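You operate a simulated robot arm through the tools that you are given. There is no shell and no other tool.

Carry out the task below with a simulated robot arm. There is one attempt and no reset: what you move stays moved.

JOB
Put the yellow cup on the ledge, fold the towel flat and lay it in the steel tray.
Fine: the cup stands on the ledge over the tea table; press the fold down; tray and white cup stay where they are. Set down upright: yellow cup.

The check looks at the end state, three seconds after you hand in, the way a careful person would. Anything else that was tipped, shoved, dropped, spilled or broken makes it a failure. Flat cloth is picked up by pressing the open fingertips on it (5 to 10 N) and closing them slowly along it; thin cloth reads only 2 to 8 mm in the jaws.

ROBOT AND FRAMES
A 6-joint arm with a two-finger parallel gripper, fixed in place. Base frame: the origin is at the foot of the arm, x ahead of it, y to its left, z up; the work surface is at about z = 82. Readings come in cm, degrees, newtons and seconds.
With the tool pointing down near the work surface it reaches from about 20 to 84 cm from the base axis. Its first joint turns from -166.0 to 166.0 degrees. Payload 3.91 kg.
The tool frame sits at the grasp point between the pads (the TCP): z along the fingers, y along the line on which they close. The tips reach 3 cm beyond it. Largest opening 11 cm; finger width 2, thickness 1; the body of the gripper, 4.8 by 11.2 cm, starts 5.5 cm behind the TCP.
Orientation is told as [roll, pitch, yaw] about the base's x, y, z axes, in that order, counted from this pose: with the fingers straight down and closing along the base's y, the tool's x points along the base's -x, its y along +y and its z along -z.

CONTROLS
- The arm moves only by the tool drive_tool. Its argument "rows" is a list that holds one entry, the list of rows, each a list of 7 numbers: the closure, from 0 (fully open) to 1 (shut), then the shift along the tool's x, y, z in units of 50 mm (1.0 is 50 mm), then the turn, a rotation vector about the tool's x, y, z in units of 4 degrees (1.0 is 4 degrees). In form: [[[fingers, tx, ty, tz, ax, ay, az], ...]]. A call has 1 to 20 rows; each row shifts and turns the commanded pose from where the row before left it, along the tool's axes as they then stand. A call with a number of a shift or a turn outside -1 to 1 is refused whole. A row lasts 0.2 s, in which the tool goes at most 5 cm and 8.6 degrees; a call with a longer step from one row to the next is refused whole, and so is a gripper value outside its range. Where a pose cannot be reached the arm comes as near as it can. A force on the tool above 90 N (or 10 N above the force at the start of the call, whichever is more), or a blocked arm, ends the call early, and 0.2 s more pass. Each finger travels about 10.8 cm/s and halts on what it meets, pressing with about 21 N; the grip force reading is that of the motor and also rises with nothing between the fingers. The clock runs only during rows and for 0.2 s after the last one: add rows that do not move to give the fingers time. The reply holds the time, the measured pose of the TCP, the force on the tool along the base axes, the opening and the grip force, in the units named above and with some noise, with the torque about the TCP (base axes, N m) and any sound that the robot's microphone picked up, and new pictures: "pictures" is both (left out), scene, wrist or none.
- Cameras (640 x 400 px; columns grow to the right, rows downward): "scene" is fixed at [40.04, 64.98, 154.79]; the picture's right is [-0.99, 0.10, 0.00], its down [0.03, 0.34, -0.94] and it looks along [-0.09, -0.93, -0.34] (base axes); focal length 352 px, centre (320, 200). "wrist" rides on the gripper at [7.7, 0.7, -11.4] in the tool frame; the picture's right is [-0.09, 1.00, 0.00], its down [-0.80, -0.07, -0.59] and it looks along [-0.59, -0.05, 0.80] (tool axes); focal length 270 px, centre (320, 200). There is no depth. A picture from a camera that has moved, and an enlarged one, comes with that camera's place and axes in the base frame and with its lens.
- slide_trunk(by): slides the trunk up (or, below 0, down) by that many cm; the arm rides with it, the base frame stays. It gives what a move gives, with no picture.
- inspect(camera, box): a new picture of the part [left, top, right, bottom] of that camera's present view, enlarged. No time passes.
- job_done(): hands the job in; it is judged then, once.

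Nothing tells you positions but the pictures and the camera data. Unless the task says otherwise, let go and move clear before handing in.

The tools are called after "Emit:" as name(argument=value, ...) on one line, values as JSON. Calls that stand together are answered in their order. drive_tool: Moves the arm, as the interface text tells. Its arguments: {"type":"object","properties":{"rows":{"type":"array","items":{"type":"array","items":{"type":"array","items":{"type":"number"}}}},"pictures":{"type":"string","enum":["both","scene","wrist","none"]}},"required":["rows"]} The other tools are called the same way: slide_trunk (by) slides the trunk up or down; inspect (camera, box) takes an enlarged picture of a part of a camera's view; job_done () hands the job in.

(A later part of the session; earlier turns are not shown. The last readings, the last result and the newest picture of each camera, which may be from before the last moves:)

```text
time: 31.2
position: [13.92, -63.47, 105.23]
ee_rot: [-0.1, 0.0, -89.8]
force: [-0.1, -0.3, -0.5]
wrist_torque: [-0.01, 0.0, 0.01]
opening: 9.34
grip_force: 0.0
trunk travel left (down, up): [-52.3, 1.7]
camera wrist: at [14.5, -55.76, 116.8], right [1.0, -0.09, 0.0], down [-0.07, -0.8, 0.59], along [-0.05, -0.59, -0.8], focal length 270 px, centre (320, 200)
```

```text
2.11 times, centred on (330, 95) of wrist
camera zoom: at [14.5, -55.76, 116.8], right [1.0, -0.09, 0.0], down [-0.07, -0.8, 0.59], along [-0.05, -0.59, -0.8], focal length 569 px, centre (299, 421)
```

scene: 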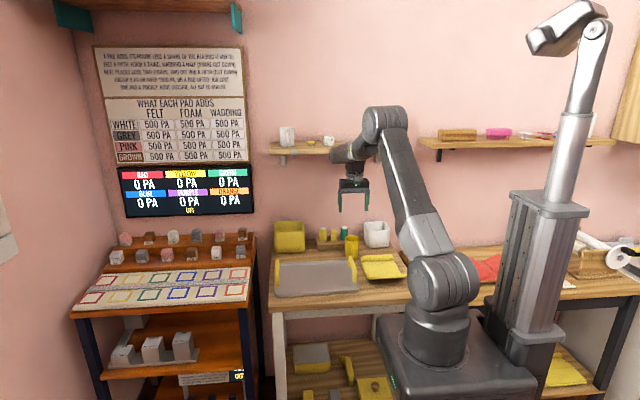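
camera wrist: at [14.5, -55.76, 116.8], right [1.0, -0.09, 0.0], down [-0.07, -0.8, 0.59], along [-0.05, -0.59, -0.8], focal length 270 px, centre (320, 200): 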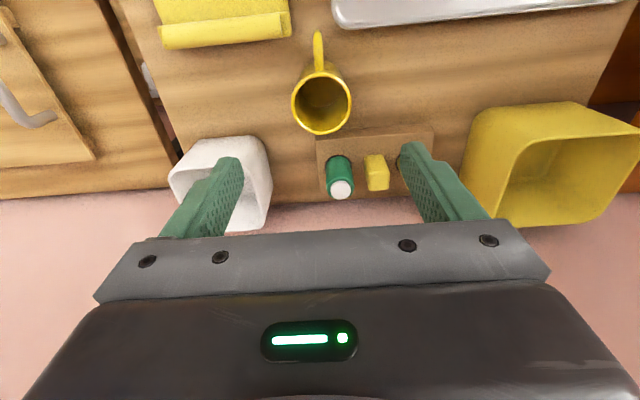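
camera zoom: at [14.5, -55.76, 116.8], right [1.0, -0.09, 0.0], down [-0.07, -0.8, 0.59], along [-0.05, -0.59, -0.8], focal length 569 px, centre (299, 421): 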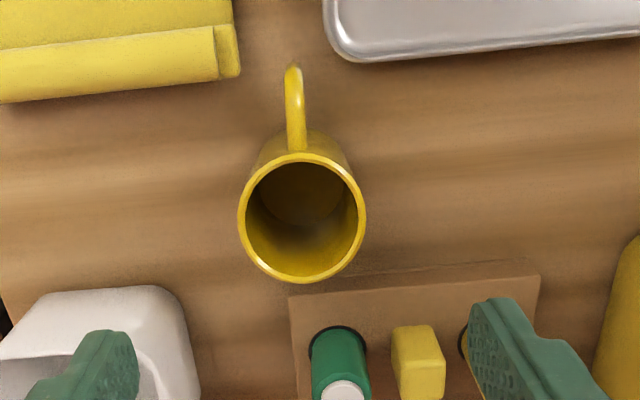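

The cup stands upright at about (13.9, -63.6), rim z≈90.3. Now I'll rise, back off a little and turn the tool 180° so the camera ends up on the upper side when I tilt.

Emit:
drive_tool(rows=[[[0, 0.3, 0, -0.6, 0, 0, 0], [0, 0.6, 0, -0.7, 0, 0, 0], [0, 0.6, 0, -0.7, 0, 0, 0], [0, 0.6, 0, -0.5, 0, 0, 0], [0, 0.3, 0, 0, 0, 0, -0.5], [0, 0, 0, 0, 0, 0, -1], [0, 0, 0, 0, 0, 0, -1], [0, 0, 0, 0, 0, 0, -1], [0, 0, 0, 0, 0, 0, -1], [0, 0, 0, 0, 0, 0, -1], [0, 0, 0, 0, 0, 0, -1], [0, 0, 0, 0, 0, 0, -1], [0, 0, 0, 0, 0, 0, -1], [0, 0, 0, 0, 0, 0, -1], [0, 0, 0, 0, 0, 0, -1], [0, 0, 0, 0, 0, 0, -1], [0, 0, 0, 0, 0, 0, -1], [0, 0, 0, 0, 0, 0, -1], [0, 0, 0, 0, 0, 0, -1], [0, 0, 0, 0, 0, 0, -1]]], pictures="none")

Emit:
drive_tool(rows=[[[0, 0, 0, 0, 0, 0, -1], [0, 0, 0, 0, 0, 0, -1], [0, 0, 0, 0, 0, 0, -1], [0, 0, 0, 0, 0, 0, -1], [0, 0, 0, 0, 0, 0, -1], [0, 0, 0, 0, 0, 0, -1], [0, 0, 0, 0, 0, 0, -1], [0, 0, 0, 0, 0, 0, -1], [0, 0, 0, 0, 0, 0, -1], [0, 0, 0, 0, 0, 0, -1], [0, 0, 0, 0, 0, 0, -1], [0, 0, 0, 0, 0, 0, -1], [0, 0, 0, 0, 0, 0, -1], [0, 0, 0, 0, 0, 0, -1], [0, 0, 0, 0, 0, 0, -1], [0, 0, 0, 0, 0, 0, -1], [0, 0, 0, 0, 0, 0, -1], [0, 0, 0, 0, 0, 0, -1], [0, 0, 0, 0, 0, 0, -1], [0, 0, 0, 0, 0, 0, -1]]])

```text
time: 35.4
position: [13.83, -51.47, 117.89]
ee_rot: [0.0, 0.0, -27.9]
force: [-0.4, 0.9, -0.6]
wrist_torque: [0.0, 0.01, -0.03]
opening: 11.0
grip_force: 0.0
trunk travel left (down, up): [-52.3, 1.7]
```

```text
time: 39.6
position: [13.86, -51.47, 117.75]
ee_rot: [-0.1, -0.1, 52.2]
force: [0.8, -0.5, -0.8]
wrist_torque: [-0.01, 0.0, -0.03]
opening: 11.02
grip_force: 0.1
trunk travel left (down, up): [-52.3, 1.7]
camera wrist: at [8.64, -57.18, 129.38], right [-0.73, 0.68, 0.0], down [0.55, 0.59, 0.59], along [0.4, 0.44, -0.8], focal length 270 px, centre (320, 200)
```

scene: 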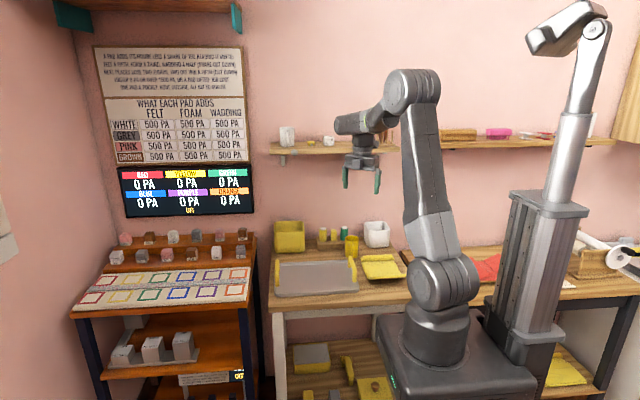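
wrist: 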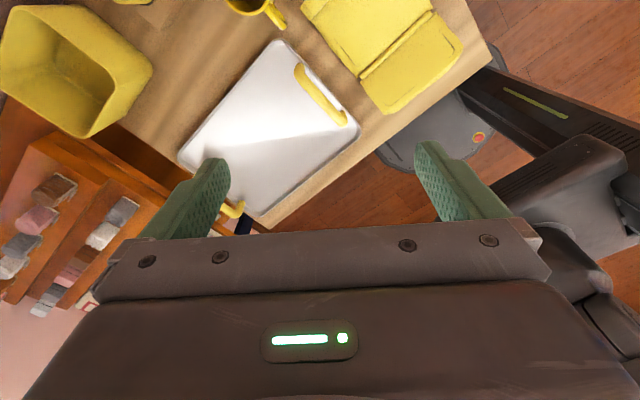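

Emit:
drive_tool(rows=[[[0, 0, 0, 0, 0, 0, -1], [0, 0, 0, 0, 0, 0, -1], [0, 0, 0, 0, 0, 0, -1], [0, 0, 0, 0, 0, 0, -1], [0, 0, 0, 0, 0, 0, -1], [0, 0, 0, 0, 0, 0, -1], [0, 0, 0, 0, 0, 0, -1], [0, 0, 0, 0, 0, 0, -1], [0, 0, 0, 0, 0, 0, -1], [0, 0, 0, 0, 0, 0, -0.45], [0, 0, 0, 0, 0, 1, 0], [0, 0, 0, 0, 0, 1, 0], [0, 0, 0, 0, 0, 1, 0], [0, 0, 0, 0, 0, 1, 0], [0, 0, 0, 0, 0, 1, 0], [0, 0, 0, 0, 0, 1, 0], [0, 0, 0, 0, 0, 1, 0], [0, 0, 0, 0, 0, 1, 0]]])

```text
time: 43.4
position: [13.94, -51.44, 117.84]
ee_rot: [0.0, 32.2, 89.9]
force: [0.4, -0.9, 0.5]
wrist_torque: [-0.01, -0.03, -0.04]
opening: 11.0
grip_force: 0.1
trunk travel left (down, up): [-52.3, 1.7]
camera wrist: at [13.27, -51.92, 131.78], right [-1.0, 0.08, -0.05], down [0.07, 0.99, 0.08], along [0.05, 0.07, -1.0], focal length 270 px, centre (320, 200)
```

scene: 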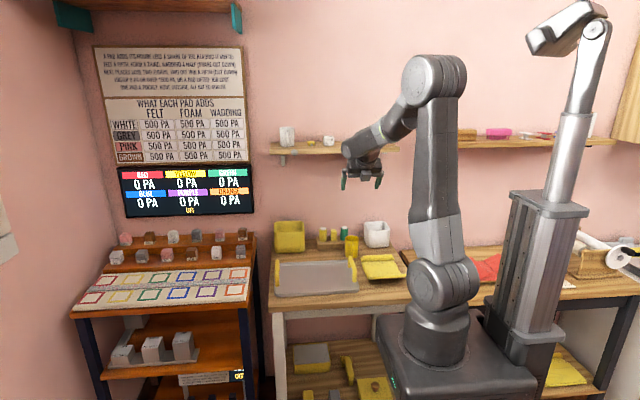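
wrist: 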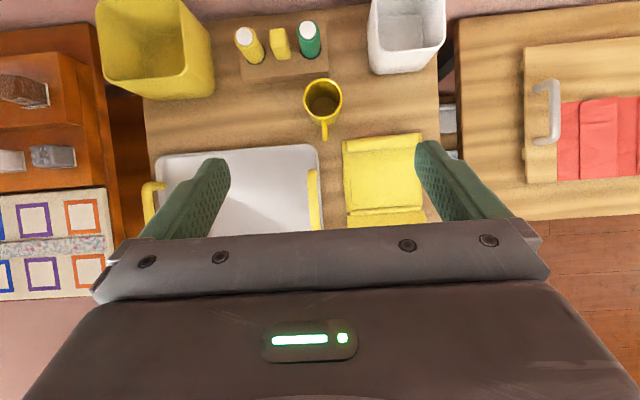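

The overhead view is good. I'll tilt on to 50° and come to a pre-grasp point behind and above the cup.

Emit:
drive_tool(rows=[[[0, 0, 0, 0, 0, 1, 0], [0, 0, 0, 0, 0, 1, 0], [0, 0, 0, 0, 0, 1, 0], [0, 0, 0, 0, 0, 1, 0], [0, 0, 0, 0, 0, 0.45, 0], [0, -0.467, 0, 0.48, 0, 0, 0], [0, -0.467, 0, 0.48, 0, 0, 0], [0, -0.467, 0, 0.48, 0, 0, 0], [0, -0.467, 0, 0.48, 0, 0, 0], [0, -0.467, 0, 0.48, 0, 0, 0], [0, -0.467, 0, 0.48, 0, 0, 0], [0, 0, 0, 0, 0, 0, 0], [0, 0, 0, 0, 0, 0, 0]]])

Emit:
inspect(camera="scene", box=[300, 180, 420, 290])

```text
time: 46.2
position: [16.46, -54.08, 100.33]
ee_rot: [0.8, 49.6, 89.9]
force: [-0.2, 0.6, -0.3]
wrist_torque: [-0.01, 0.01, -0.05]
opening: 11.02
grip_force: 0.0
out of reach, approached as far as the arm can: row 4, 6, 9, 10, 11
trunk travel left (down, up): [-52.3, 1.7]
camera wrist: at [15.93, -50.44, 113.6], right [-1.0, 0.07, -0.06], down [0.08, 0.97, -0.23], along [0.04, -0.23, -0.97], focal length 270 px, centre (320, 200)
```

scene: 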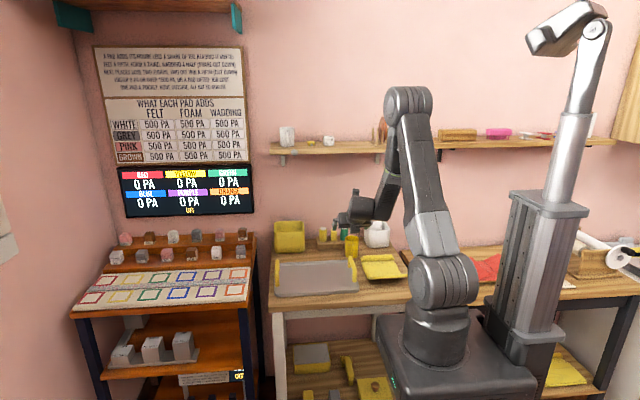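
wrist: 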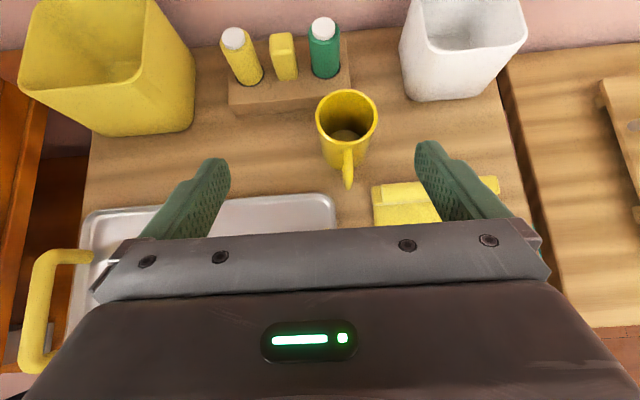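

```text
3.64 times, centred on (360, 235) of scene
camera zoom: at [40.04, 64.98, 154.79], right [-0.99, 0.1, 0.0], down [0.03, 0.34, -0.94], along [-0.09, -0.93, -0.34], focal length 1278 px, centre (174, 73)
```

zoom: 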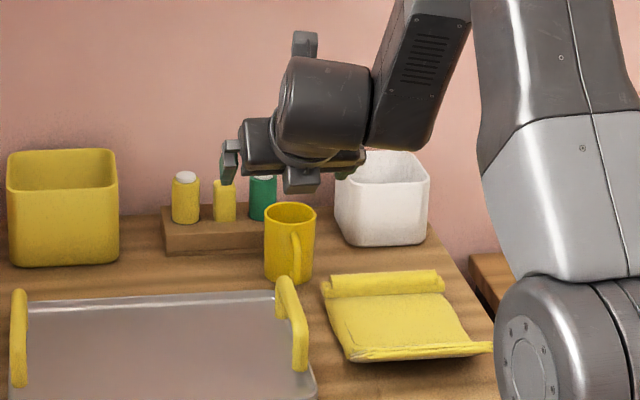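

The arm drifted 2.5 cm in x where it couldn't quite follow the pose. I'll shift sideways and toward the cup at this height and see whether it can reach there.

Emit:
drive_tool(rows=[[[0, 0.06, 0.12, 0.08, 0, 0, 0], [0, 0.06, 0.13, 0.08, 0, 0, 0], [0, 0.06, 0.13, 0.08, 0, 0, 0], [0, 0.06, 0.13, 0.08, 0, 0, 0], [0, 0, 0, 0, 0, 0, 0]]])

```text
time: 47.4
position: [15.99, -56.33, 100.78]
ee_rot: [0.6, 49.6, 89.9]
force: [0.3, 0.0, -0.1]
wrist_torque: [-0.01, 0.0, 0.0]
opening: 11.0
grip_force: 0.0
out of reach, approached as far as the arm can: row 1, 2, 3, 4
trunk travel left (down, up): [-52.3, 1.7]
camera wrist: at [15.46, -52.77, 114.15], right [-1.0, 0.07, -0.06], down [0.08, 0.97, -0.23], along [0.04, -0.23, -0.97], focal length 270 px, centre (320, 200)
```

scene: 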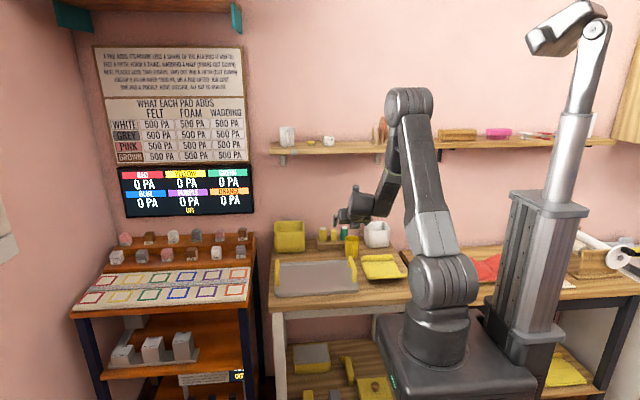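
wrist: 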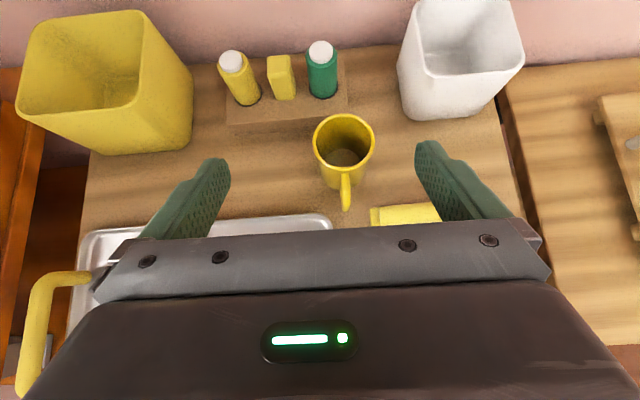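

The arm is at a wrist limit here with the trunk high. If I lower the trunk, the tilted grasp becomes easy, and raising the trunk then lifts the cup to the ledge. First I back off and raise the tool.

Emit:
drive_tool(rows=[[[0, 0, 0, -0.4, 0, -1, 0], [0, 0, 0, -0.5, 0, -1, 0], [0, 0, 0, -0.5, 0, -1, 0], [0, 0, 0, -0.5, 0, -1, 0], [0, 0.5, 0, -0.75, 0, 0, 0], [0, 0.5, 0, -0.75, 0, 0, 0], [0, 0.5, 0, -0.75, 0, 0, 0], [0, 0.5, 0, -0.75, 0, 0, 0], [0, 0.5, 0, -0.75, 0, 0, 0], [0, 0.5, 0, -0.75, 0, 0, 0], [0, 0.5, 0, -0.75, 0, 0, 0], [0, 0.5, 0, -0.75, 0, 0, 0], [0, 0, 0, 0, 0, 0, 0]]], pictures="scene")

```text
time: 50.2
position: [16.25, -49.44, 142.89]
ee_rot: [1.0, 38.1, 89.7]
force: [-0.7, 0.4, -0.2]
wrist_torque: [0.01, 0.01, -0.02]
opening: 11.02
grip_force: 0.0
out of reach, approached as far as the arm can: row 3, 4
trunk travel left (down, up): [-52.3, 1.7]
```

scene: 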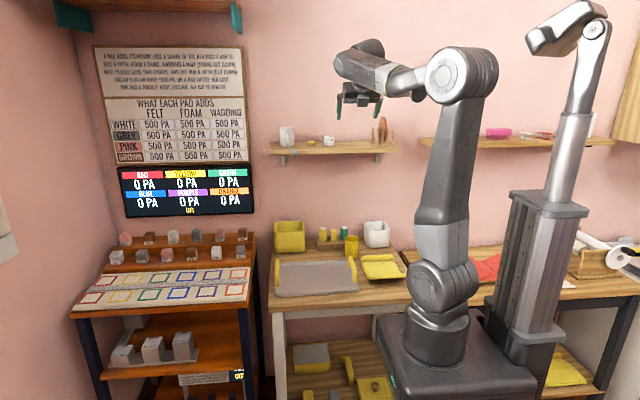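

Emit:
slide_trunk(by=-20)

Emit:
drive_tool(rows=[[[0, 0, 0, 0, 0, 0, 0]]], pictures="both")

```text
time: 52.4
position: [16.23, -49.46, 122.7]
ee_rot: [1.0, 38.1, 89.8]
force: [0.1, -0.3, 0.6]
wrist_torque: [0.02, 0.01, 0.0]
opening: 10.99
grip_force: 0.0
trunk travel left (down, up): [-32.3, 21.7]
```

```text
time: 52.8
position: [16.24, -49.5, 122.76]
ee_rot: [1.1, 38.1, 89.7]
force: [-0.6, -0.3, 0.1]
wrist_torque: [0.03, 0.02, 0.0]
opening: 11.01
grip_force: 0.1
trunk travel left (down, up): [-32.3, 21.7]
camera wrist: at [15.84, -48.44, 136.6], right [-1.0, 0.08, -0.04], down [0.09, 1.0, -0.03], along [0.04, -0.03, -1.0], focal length 270 px, centre (320, 200)
```

scene: 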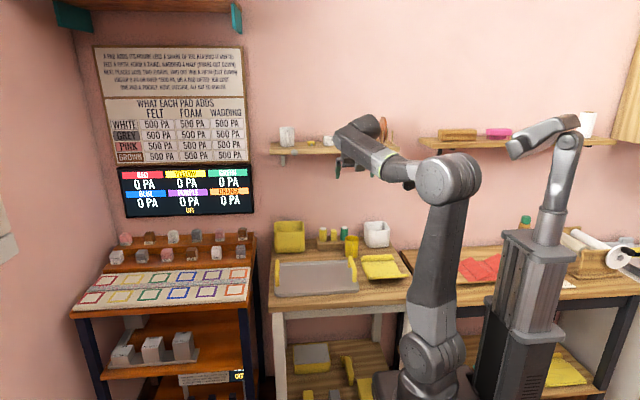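
wrist: 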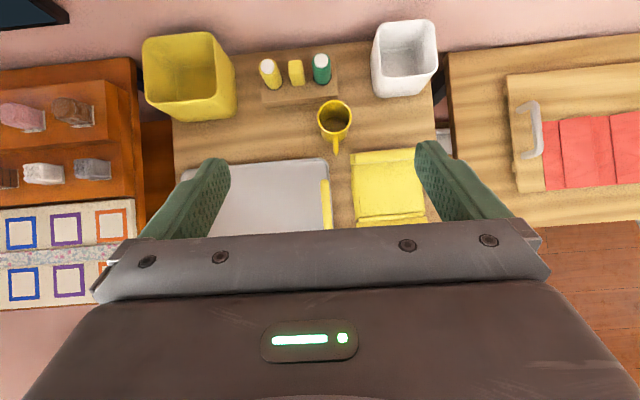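

Emit:
slide_trunk(by=-20)

Emit:
drive_tool(rows=[[[0, 0, 0.1, 0, 0, 0.5, 0], [0, 0, 0.1, 0, 0, 1, 0], [0, 0, 0.1, 0, 0, 1, 0], [0, 0, 0.1, 0, 0, 1, 0], [0, 0, 0, 0, 0, 0, 0]]], pictures="both")

```text
time: 54.9
position: [16.27, -49.4, 102.81]
ee_rot: [1.1, 38.0, 89.8]
force: [-0.5, -1.0, -0.1]
wrist_torque: [-0.01, 0.0, -0.03]
opening: 11.0
grip_force: 0.0
trunk travel left (down, up): [-12.3, 41.7]
```

```text
time: 56.1
position: [14.42, -49.22, 102.77]
ee_rot: [1.3, 52.2, 90.2]
force: [0.0, -0.7, 0.5]
wrist_torque: [0.03, -0.01, 0.0]
opening: 11.0
grip_force: 0.1
trunk travel left (down, up): [-12.3, 41.7]
camera wrist: at [13.96, -45.08, 115.91], right [-1.0, 0.07, -0.06], down [0.08, 0.96, -0.27], along [0.04, -0.27, -0.96], focal length 270 px, centre (320, 200)
```

scene: 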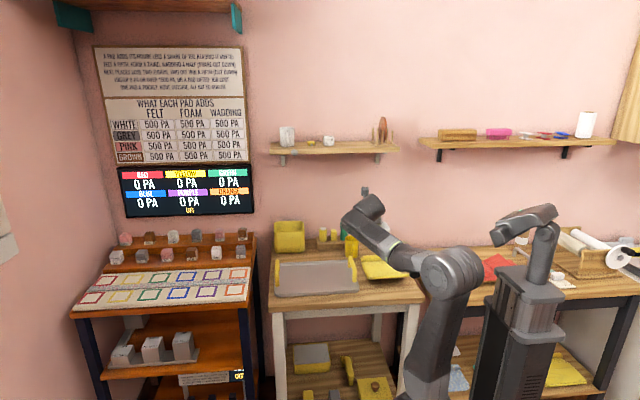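
wrist: 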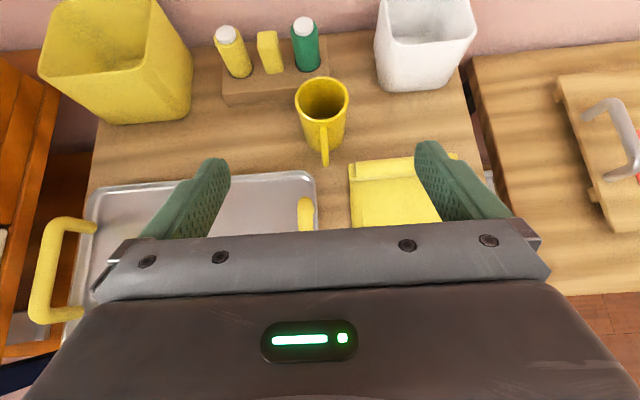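

Now the pose is reachable with the trunk low. I'll trim the small roll and move to 8 cm before the grasp point.

Emit:
drive_tool(rows=[[[0, -0.118, 0.017, 0.4, 0.33, 0, 0], [0, -0.118, 0.017, 0.48, 0, 0, 0], [0, -0.118, 0.017, 0.48, 0, 0, 0], [0, -0.118, 0.017, 0.48, 0, 0, 0], [0, -0.118, 0.017, 0.48, 0, 0, 0], [0, 0, 0, 0, 0, 0, 0], [0, 0, 0, 0, 0, 0, 0]]])

Emit:
inspect(camera="scene", box=[300, 180, 420, 290])

```text
time: 57.7
position: [13.68, -56.79, 93.29]
ee_rot: [0.0, 52.1, 90.2]
force: [0.3, 0.4, 0.6]
wrist_torque: [-0.03, 0.0, 0.01]
opening: 11.03
grip_force: 0.0
trunk travel left (down, up): [-12.3, 41.7]
camera wrist: at [13.03, -52.45, 106.49], right [-1.0, 0.05, -0.07], down [0.07, 0.96, -0.27], along [0.05, -0.27, -0.96], focal length 270 px, centre (320, 200)
```

scene: 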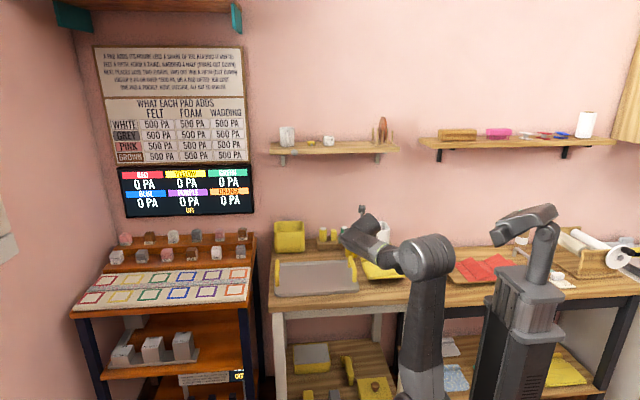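
wrist: 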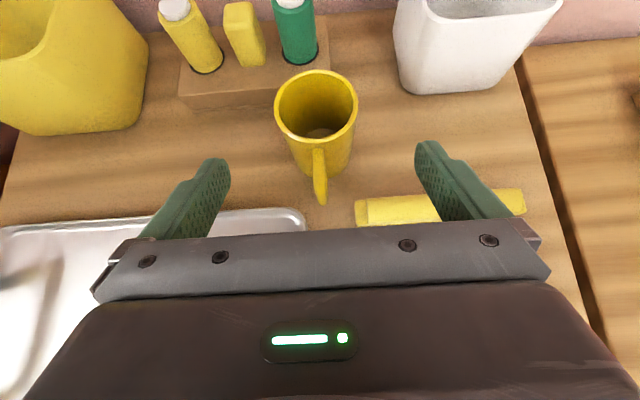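

```text
3.64 times, centred on (360, 235) of scene
camera zoom: at [40.04, 64.98, 154.79], right [-0.99, 0.1, 0.0], down [0.03, 0.34, -0.94], along [-0.09, -0.93, -0.34], focal length 1278 px, centre (174, 73)
```

zoom: 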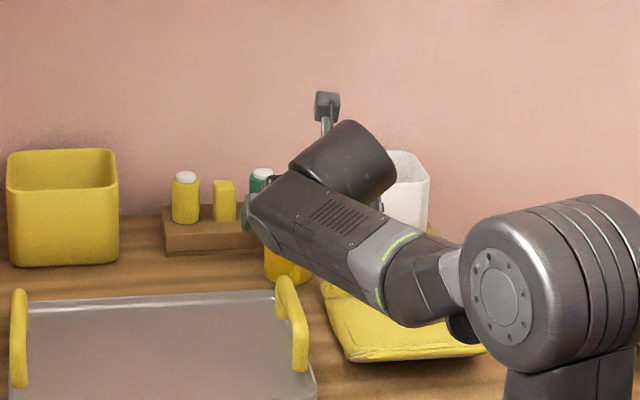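

The pads are lined up with the cup. I'll slide in along the tool axis so the handle passes between the fingers.

Emit:
drive_tool(rows=[[[0, -0.01, 0, 0.25, 0, 0, 0], [0, -0.01, 0, 0.3, 0, 0, 0], [0, -0.01, 0, 0.3, 0, 0, 0], [0, 0, 0, 0.25, 0, 0, 0], [0, 0, 0, 0.2, 0, 0, 0], [0, 0, 0, 0.15, 0, 0, 0], [0, 0, 0, 0.1, 0, 0, 0], [0, 0, 0, 0, 0, 0, 0], [0, 0, 0, 0, 0, 0, 0]]])

Emit:
inspect(camera="wrist", box=[180, 80, 460, 250])

```text
time: 59.7
position: [13.91, -62.77, 88.51]
ee_rot: [0.0, 52.0, 90.2]
force: [-0.3, -0.4, 1.2]
wrist_torque: [-0.01, 0.01, 0.01]
opening: 11.01
grip_force: 0.0
trunk travel left (down, up): [-12.3, 41.7]
camera wrist: at [13.21, -58.46, 101.68], right [-1.0, 0.05, -0.07], down [0.07, 0.96, -0.27], along [0.05, -0.27, -0.96], focal length 270 px, centre (320, 200)
```

scene: 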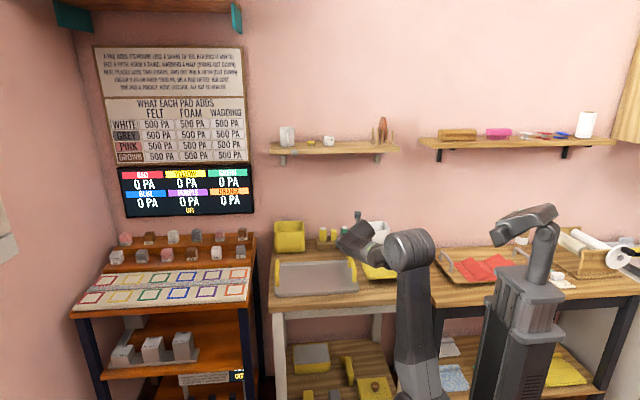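
wrist: 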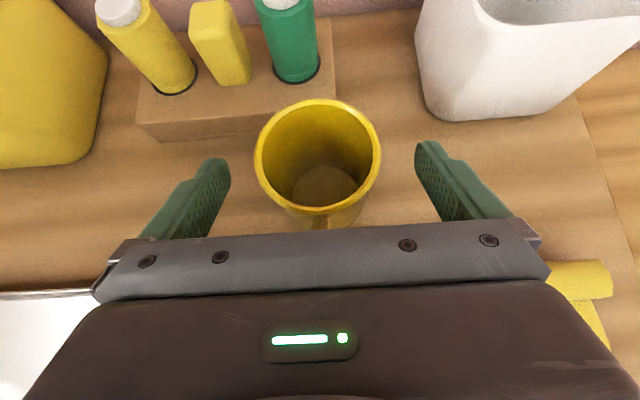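

```text
2.29 times, centred on (320, 165) of wrist
camera zoom: at [13.21, -58.46, 101.68], right [-1.0, 0.05, -0.07], down [0.07, 0.96, -0.27], along [0.05, -0.27, -0.96], focal length 618 px, centre (320, 280)
```

zoom: 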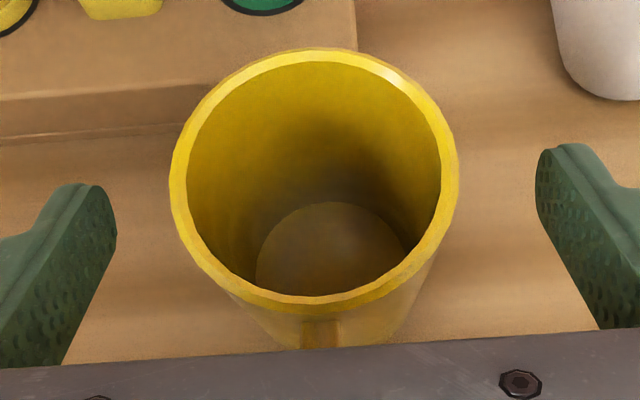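

Emit:
drive_tool(rows=[[[0, 0, -0.04, 0, 0, 0, 0], [0.15, 0, 0, 0, 0, 0, 0], [0.3, 0, 0, 0, 0, 0, 0], [0.38, 0, 0, 0, 0, 0, 0], [0.42, 0, 0, 0, 0, 0, 0], [0.44, 0, 0, 0, 0, 0, 0], [0.46, 0, 0, 0, 0, 0, 0], [0.48, 0, 0, 0, 0, 0, 0], [0.52, 0, 0, 0, 0, 0, 0], [0.58, 0, 0, 0, 0, 0, 0], [0.65, 0, 0, 0, 0, 0, 0], [0.65, 0, 0, 0, 0, 0, 0]]])

Emit:
inspect(camera="wrist", box=[180, 80, 460, 250])

```text
time: 62.3
position: [14.12, -62.72, 88.52]
ee_rot: [0.0, 52.1, 90.2]
force: [0.8, 0.2, 0.5]
wrist_torque: [-0.03, 0.01, -0.03]
opening: 5.86
grip_force: 20.9
trunk travel left (down, up): [-12.3, 41.7]
camera wrist: at [13.41, -58.47, 101.71], right [-1.0, 0.05, -0.07], down [0.07, 0.96, -0.27], along [0.05, -0.27, -0.96], focal length 270 px, centre (320, 200)
```

scene: 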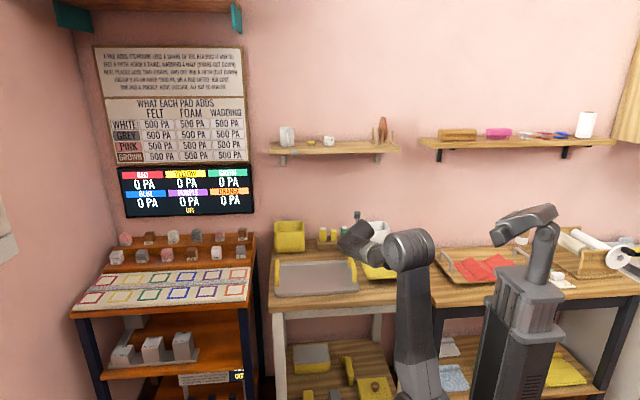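
wrist: 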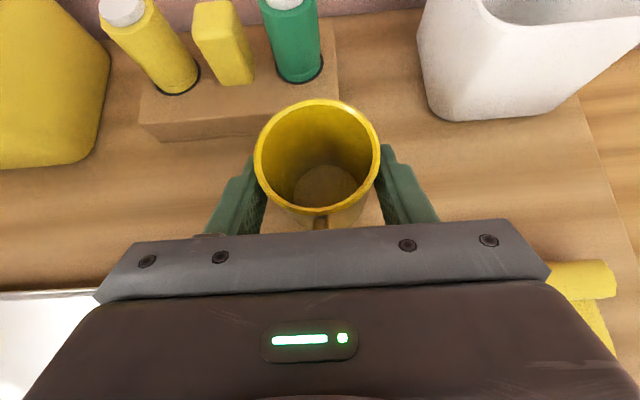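

```text
2.29 times, centred on (320, 165) of wrist
camera zoom: at [13.41, -58.47, 101.71], right [-1.0, 0.05, -0.07], down [0.07, 0.96, -0.27], along [0.05, -0.27, -0.96], focal length 618 px, centre (320, 280)
```

zoom: 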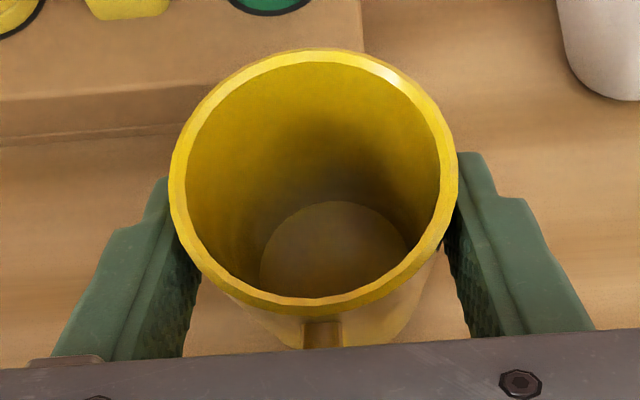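

The cup is gripped upright. I'll lift 1.5 cm slowly to see whether it slips.

Emit:
drive_tool(rows=[[[0.65, 0.016, 0, -0.012, 0, 0, 0], [0.65, 0.03, 0, -0.025, 0, 0, 0], [0.65, 0.04, 0, -0.03, 0, 0, 0], [0.65, 0.04, 0, -0.03, 0, 0, 0], [0.65, 0.04, 0, -0.03, 0, 0, 0], [0.65, 0.04, 0, -0.03, 0, 0, 0], [0.65, 0.03, 0, -0.025, 0, 0, 0], [0.65, 0, 0, 0, 0, 0, 0]]])

Emit:
inspect(camera="wrist", box=[180, 80, 460, 250])

Emit:
inspect(camera="scene", box=[300, 190, 420, 290])

```text
time: 64.1
position: [14.06, -62.82, 89.95]
ee_rot: [0.1, 52.0, 90.3]
force: [0.1, 0.5, -2.1]
wrist_torque: [0.03, 0.02, -0.04]
opening: 5.86
grip_force: 20.9
trunk travel left (down, up): [-12.3, 41.7]
camera wrist: at [13.38, -58.5, 103.16], right [-1.0, 0.05, -0.07], down [0.07, 0.96, -0.27], along [0.05, -0.27, -0.96], focal length 270 px, centre (320, 200)
```

scene: 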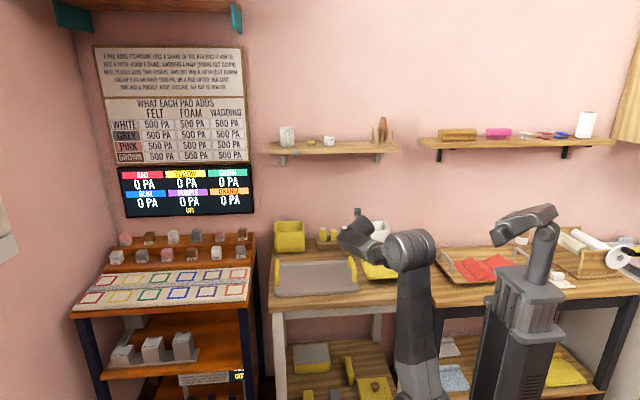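
wrist: 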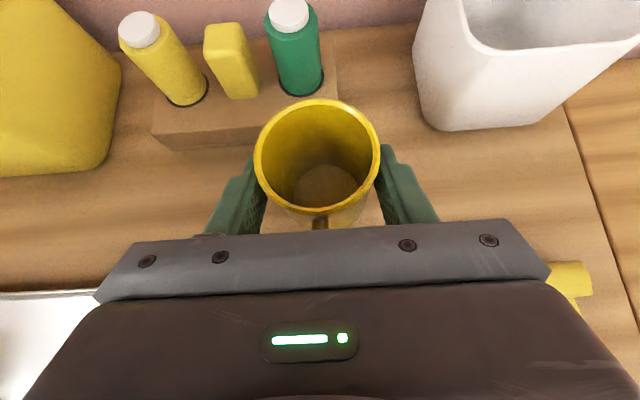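

```text
2.29 times, centred on (320, 165) of wrist
camera zoom: at [13.38, -58.5, 103.16], right [-1.0, 0.05, -0.07], down [0.07, 0.96, -0.27], along [0.05, -0.27, -0.96], focal length 618 px, centre (320, 280)
```

zoom: 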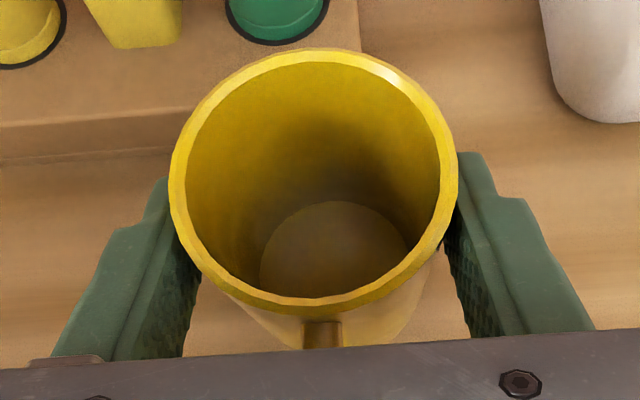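

```text
4.00 times, centred on (360, 240) of scene
camera zoom: at [40.04, 64.98, 154.79], right [-0.99, 0.1, 0.0], down [0.03, 0.34, -0.94], along [-0.09, -0.93, -0.34], focal length 1406 px, centre (160, 40)
```

zoom: 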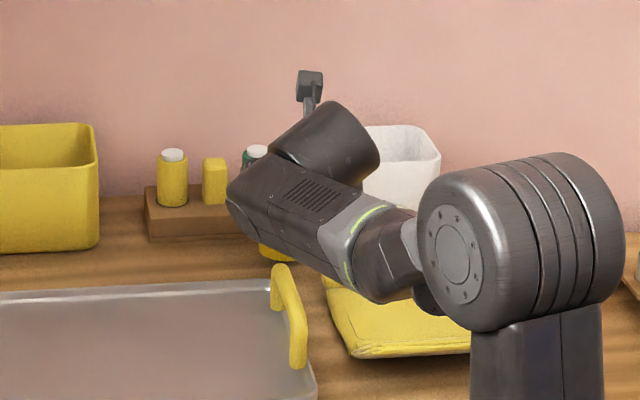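

No slip. Now I raise the trunk, which lifts the cup straight up (the cup's back at y≈-67 stays clear of the ledge front at ≈-73).

Emit:
slide_trunk(by=20)

Emit:
slide_trunk(by=20)

Emit:
drive_tool(rows=[[[0.65, 0, 0, 0, 0, 0, 0]]])

```text
time: 66.3
position: [14.1, -62.71, 110.15]
ee_rot: [-0.1, 52.2, 90.2]
force: [-0.2, 0.3, -1.2]
wrist_torque: [0.02, 0.01, 0.02]
opening: 5.86
grip_force: 21.4
trunk travel left (down, up): [-32.3, 21.7]
```

```text
time: 68.5
position: [14.07, -62.7, 129.88]
ee_rot: [-0.1, 52.1, 90.2]
force: [-0.5, 0.4, -1.4]
wrist_torque: [0.01, -0.04, 0.01]
opening: 5.88
grip_force: 21.1
trunk travel left (down, up): [-52.3, 1.7]
```

```text
time: 68.9
position: [14.06, -62.69, 130.01]
ee_rot: [-0.1, 52.1, 90.2]
force: [-0.7, -0.1, -0.7]
wrist_torque: [-0.01, -0.01, -0.03]
opening: 5.88
grip_force: 21.2
trunk travel left (down, up): [-52.3, 1.7]
camera wrist: at [13.39, -58.52, 143.14], right [-1.0, 0.05, -0.07], down [0.07, 0.96, -0.27], along [0.05, -0.27, -0.96], focal length 270 px, centre (320, 200)
```

scene: 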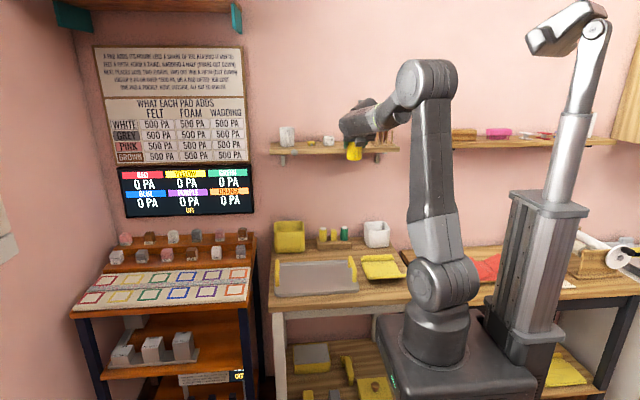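
wrist: 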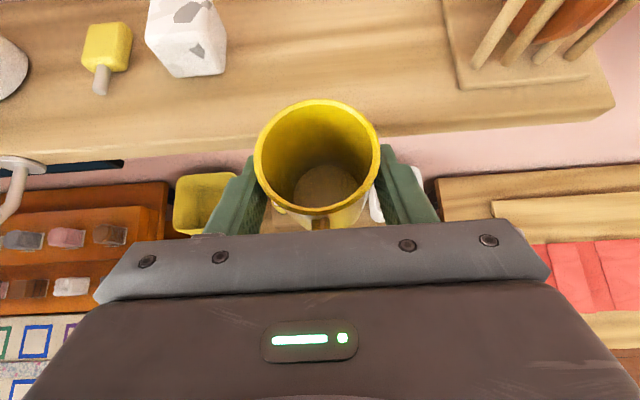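

Emit:
inspect(camera="wrist", box=[80, 0, 360, 200])

Emit:
inspect(camera="wrist", box=[340, 0, 640, 200])

Emit:
inspect(camera="scene", box=[265, 60, 465, 180])

```text
2.00 times, centred on (220, 100) of wrist
camera zoom: at [13.39, -58.52, 143.14], right [-1.0, 0.05, -0.07], down [0.07, 0.96, -0.27], along [0.05, -0.27, -0.96], focal length 541 px, centre (520, 400)
```

zoom: 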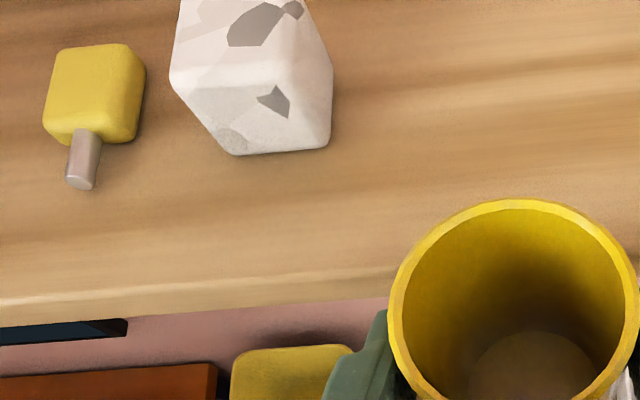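

```text
2.00 times, centred on (490, 100) of wrist
camera zoom: at [13.39, -58.52, 143.14], right [-1.0, 0.05, -0.07], down [0.07, 0.96, -0.27], along [0.05, -0.27, -0.96], focal length 541 px, centre (-20, 400)
```

zoom: 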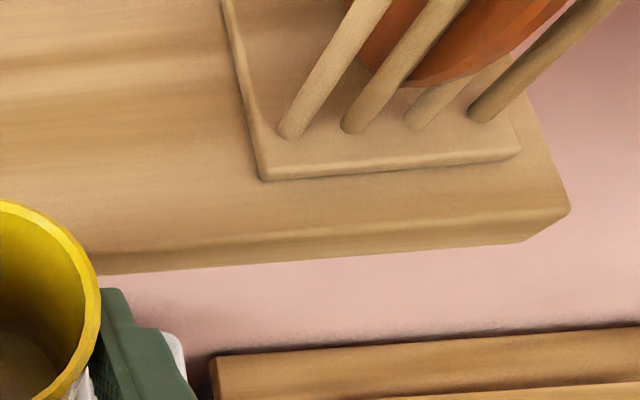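

```text
3.20 times, centred on (365, 120) of scene
camera zoom: at [40.04, 64.98, 154.79], right [-0.99, 0.1, 0.0], down [0.03, 0.34, -0.94], along [-0.09, -0.93, -0.34], focal length 1125 px, centre (176, 456)
```

zoom: 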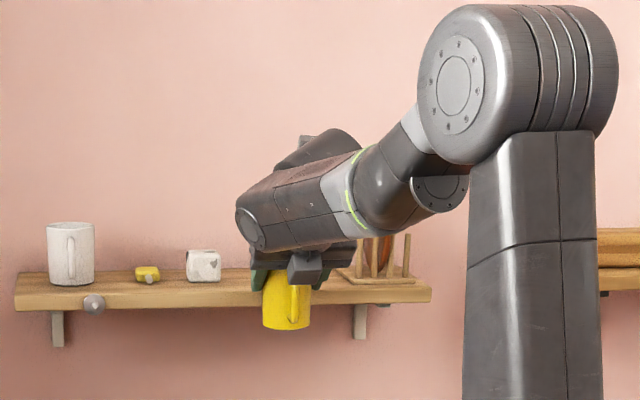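

The wrist camera puts the ledge front edge closer than the far camera suggested (y≈-68 if its top is at z≈127). I'll back off 1 cm and rise 7 cm for a second view to measure the ledge height properly.

Emit:
drive_tool(rows=[[[0.65, -0.044, 0, -0.22, 0, 0, 0], [0.65, 0.22, 0, -0.172, 0, 0, 0], [0.65, 0.22, 0, -0.172, 0, 0, 0], [0.65, 0.22, 0, -0.172, 0, 0, 0], [0.65, 0.22, 0, -0.172, 0, 0, 0], [0.65, 0.22, 0, -0.172, 0, 0, 0], [0.65, 0, 0, 0, 0, 0, 0], [0.65, 0, 0, 0, 0, 0, 0]]])

Emit:
inspect(camera="wrist", box=[80, 0, 360, 200])

Emit:
inspect(camera="wrist", box=[340, 0, 640, 200])

```text
time: 70.7
position: [14.03, -61.86, 137.37]
ee_rot: [0.0, 52.1, 90.2]
force: [-0.4, -0.8, -1.5]
wrist_torque: [-0.01, 0.0, 0.03]
opening: 5.9
grip_force: 20.3
trunk travel left (down, up): [-52.3, 1.7]
camera wrist: at [13.35, -57.54, 150.64], right [-1.0, 0.05, -0.07], down [0.07, 0.96, -0.27], along [0.05, -0.27, -0.96], focal length 270 px, centre (320, 200)
```

scene: 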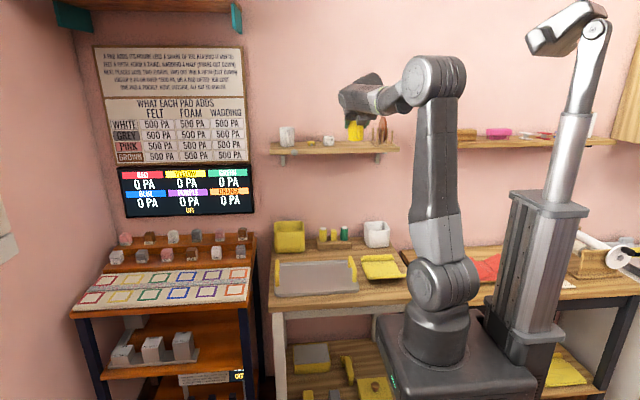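
wrist: 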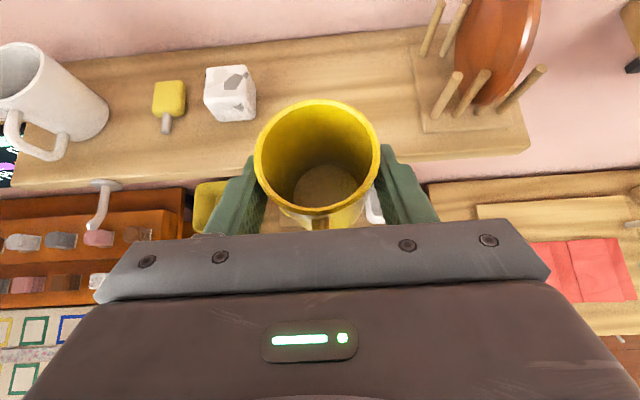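

```text
2.00 times, centred on (220, 100) of wrist
camera zoom: at [13.35, -57.54, 150.64], right [-1.0, 0.05, -0.07], down [0.07, 0.96, -0.27], along [0.05, -0.27, -0.96], focal length 541 px, centre (520, 400)
```

zoom: 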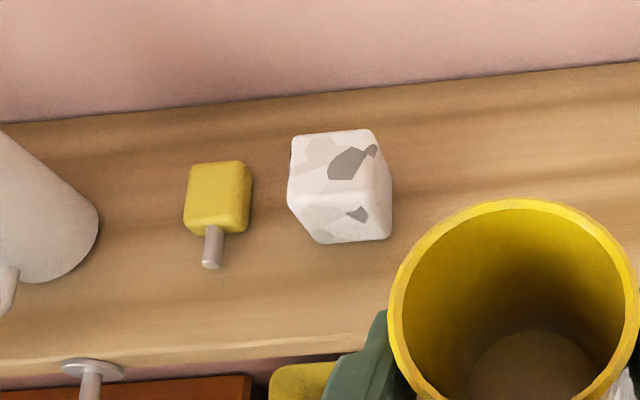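

```text
2.00 times, centred on (490, 100) of wrist
camera zoom: at [13.35, -57.54, 150.64], right [-1.0, 0.05, -0.07], down [0.07, 0.96, -0.27], along [0.05, -0.27, -0.96], focal length 541 px, centre (-20, 400)
```

zoom: 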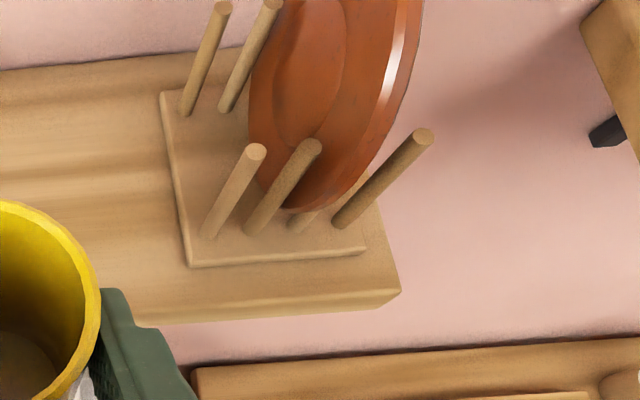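

Two wrist views agree: ledge top z=127.0, front edge y≈-68.0, wall y≈-82.8; free span x from 4.5 (rack) to 20.8 (white block). I'll bring the cup to about (12.7, -74.3), still ~4 cm above the ledge.

Emit:
drive_tool(rows=[[[0.65, 0.06, 0.03, 0.08, 0, 0, 0], [0.65, 0.15, 0.035, 0.2, 0, 0, 0], [0.65, 0.2, 0.035, 0.25, 0, 0, 0], [0.65, 0.22, 0.04, 0.28, 0, 0, 0], [0.65, 0.22, 0.04, 0.28, 0, 0, 0], [0.65, 0.22, 0.04, 0.28, 0, 0, 0], [0.65, 0.17, 0.035, 0.22, 0, 0, 0], [0.65, 0.1, 0.02, 0.13, 0, 0, 0], [0.65, 0.05, 0, 0.06, 0, 0, 0], [0.65, 0, 0, 0, 0, 0, 0], [0.65, 0, 0, 0, 0, 0, 0]]])

Emit:
inspect(camera="scene", box=[265, 60, 465, 180])

```text
time: 73.1
position: [12.62, -73.14, 137.51]
ee_rot: [-0.1, 52.0, 90.3]
force: [-0.6, 0.5, -0.9]
wrist_torque: [0.0, -0.01, 0.01]
opening: 5.84
grip_force: 21.0
trunk travel left (down, up): [-52.3, 1.7]
camera wrist: at [12.02, -68.85, 150.66], right [-1.0, 0.05, -0.07], down [0.07, 0.96, -0.27], along [0.05, -0.27, -0.96], focal length 270 px, centre (320, 200)
```

scene: 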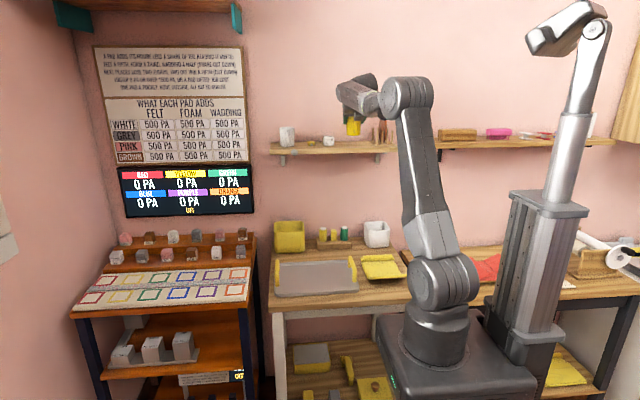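
wrist: 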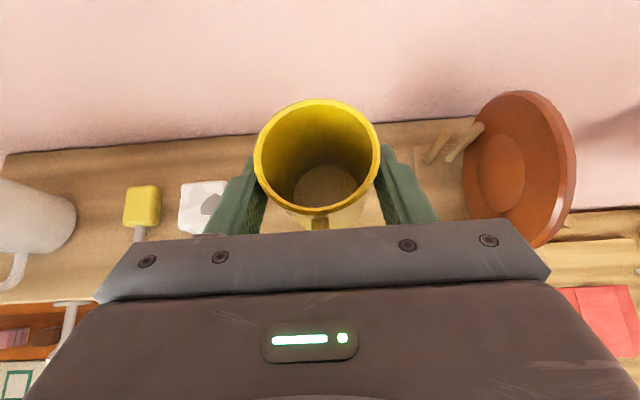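

```text
3.20 times, centred on (365, 120) of scene
camera zoom: at [40.04, 64.98, 154.79], right [-0.99, 0.1, 0.0], down [0.03, 0.34, -0.94], along [-0.09, -0.93, -0.34], focal length 1125 px, centre (176, 456)
```

zoom: 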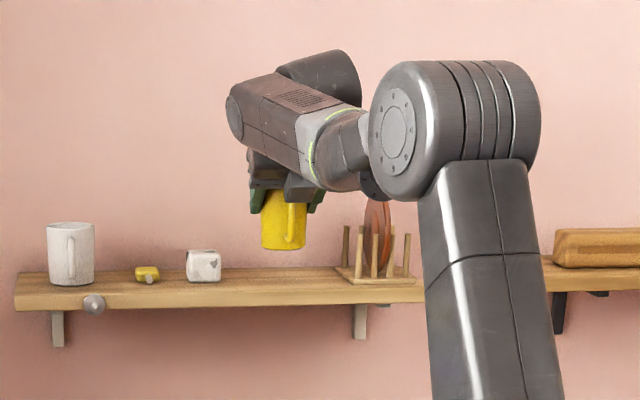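

Emit:
drive_tool(rows=[[[0.65, -0.04, 0, 0.03, 0, 0, 0], [0.65, -0.08, 0, 0.062, 0, 0, 0], [0.65, -0.08, 0, 0.062, 0, 0, 0], [0.65, -0.08, 0, 0.062, 0, 0, 0], [0.65, -0.08, 0, 0.062, 0, 0, 0], [0.65, -0.04, 0, 0.031, 0, 0, 0], [0.65, -0.032, 0, 0.025, 0, 0, 0], [0.65, 0, 0, 0, 0, 0, 0]]])

Emit:
inspect(camera="scene", box=[305, 100, 405, 170])

```text
time: 74.9
position: [12.76, -72.96, 134.71]
ee_rot: [0.0, 52.0, 90.1]
force: [-0.4, 0.1, -1.2]
wrist_torque: [0.0, 0.0, -0.03]
opening: 5.88
grip_force: 20.7
trunk travel left (down, up): [-52.3, 1.7]
camera wrist: at [12.05, -68.73, 147.86], right [-1.0, 0.05, -0.07], down [0.07, 0.96, -0.27], along [0.05, -0.27, -0.96], focal length 270 px, centre (320, 200)
```

scene: 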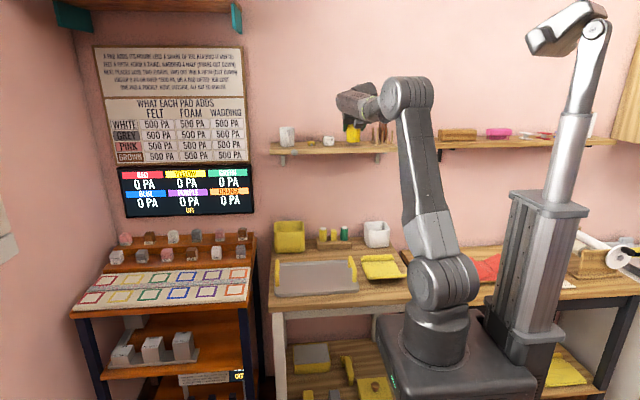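
wrist: 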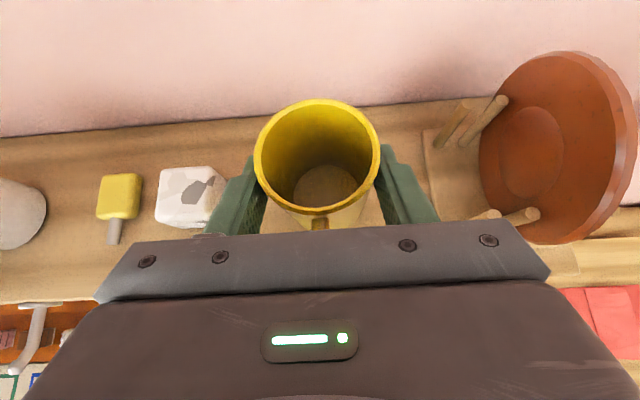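

```text
5.71 times, centred on (355, 135) of scene
camera zoom: at [40.04, 64.98, 154.79], right [-0.99, 0.1, 0.0], down [0.03, 0.34, -0.94], along [-0.09, -0.93, -0.34], focal length 2008 px, centre (120, 571)
```

zoom: 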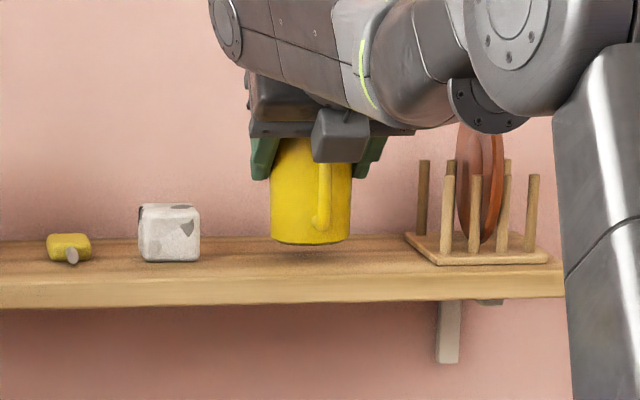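

The cup hovers about 1 cm above the ledge. I'll lower in 2 mm steps watching the force.

Emit:
drive_tool(rows=[[[0.65, -0.032, 0, 0.025, 0, 0, 0], [0.65, -0.032, 0, 0.025, 0, 0, 0], [0.65, -0.032, 0, 0.025, 0, 0, 0], [0.65, -0.032, 0, 0.025, 0, 0, 0], [0.65, 0, 0, 0, 0, 0, 0]]], pictures="none")

Emit:
drive_tool(rows=[[[0.65, -0.016, 0, 0.012, 0, 0, 0], [0.65, -0.016, 0, 0.012, 0, 0, 0], [0.65, 0, 0, 0, 0, 0, 0]]], pictures="none")

```text
time: 76.1
position: [12.74, -73.03, 133.87]
ee_rot: [0.0, 52.1, 90.2]
force: [0.8, -1.1, -1.9]
wrist_torque: [-0.02, 0.0, 0.0]
opening: 5.85
grip_force: 20.9
trunk travel left (down, up): [-52.3, 1.7]
```

```text
time: 76.9
position: [12.74, -73.13, 133.68]
ee_rot: [0.0, 52.1, 90.2]
force: [0.0, 0.3, -1.3]
wrist_torque: [0.03, 0.01, 0.03]
opening: 5.87
grip_force: 21.0
trunk travel left (down, up): [-52.3, 1.7]
```

Emit:
drive_tool(rows=[[[0.65, -0.016, 0, 0.012, 0, 0, 0], [0.65, -0.016, 0, 0.012, 0, 0, 0], [0.65, 0, 0, 0, 0, 0, 0]]], pictures="none")

Emit:
inspect(camera="scene", box=[305, 100, 405, 170])

```text
time: 77.7
position: [12.59, -73.01, 133.5]
ee_rot: [-0.1, 52.1, 90.1]
force: [-1.1, -0.4, 1.3]
wrist_torque: [-0.01, 0.0, -0.02]
opening: 5.84
grip_force: 20.1
trunk travel left (down, up): [-52.3, 1.7]
```

```text
5.71 times, centred on (355, 135) of scene
camera zoom: at [40.04, 64.98, 154.79], right [-0.99, 0.1, 0.0], down [0.03, 0.34, -0.94], along [-0.09, -0.93, -0.34], focal length 2008 px, centre (120, 571)
```

zoom: 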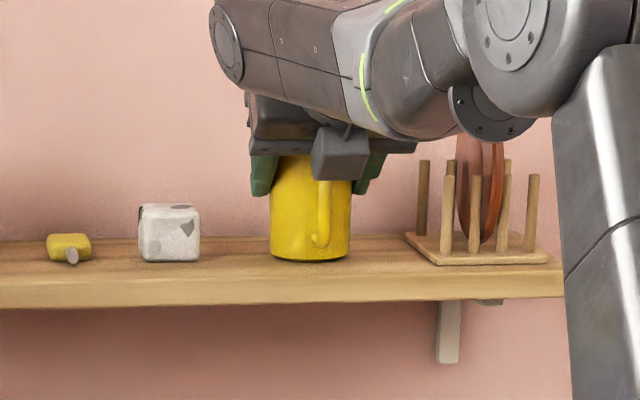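

Emit:
drive_tool(rows=[[[0.65, -0.012, 0, 0.009, 0, 0, 0], [0.65, 0, 0, 0, 0, 0, 0]]], pictures="none")

```text
time: 78.3
position: [12.69, -73.06, 133.5]
ee_rot: [-0.2, 52.1, 90.1]
force: [0.3, -1.3, 5.9]
wrist_torque: [-0.14, -0.14, -0.04]
opening: 5.85
grip_force: 20.4
trunk travel left (down, up): [-52.3, 1.7]
```

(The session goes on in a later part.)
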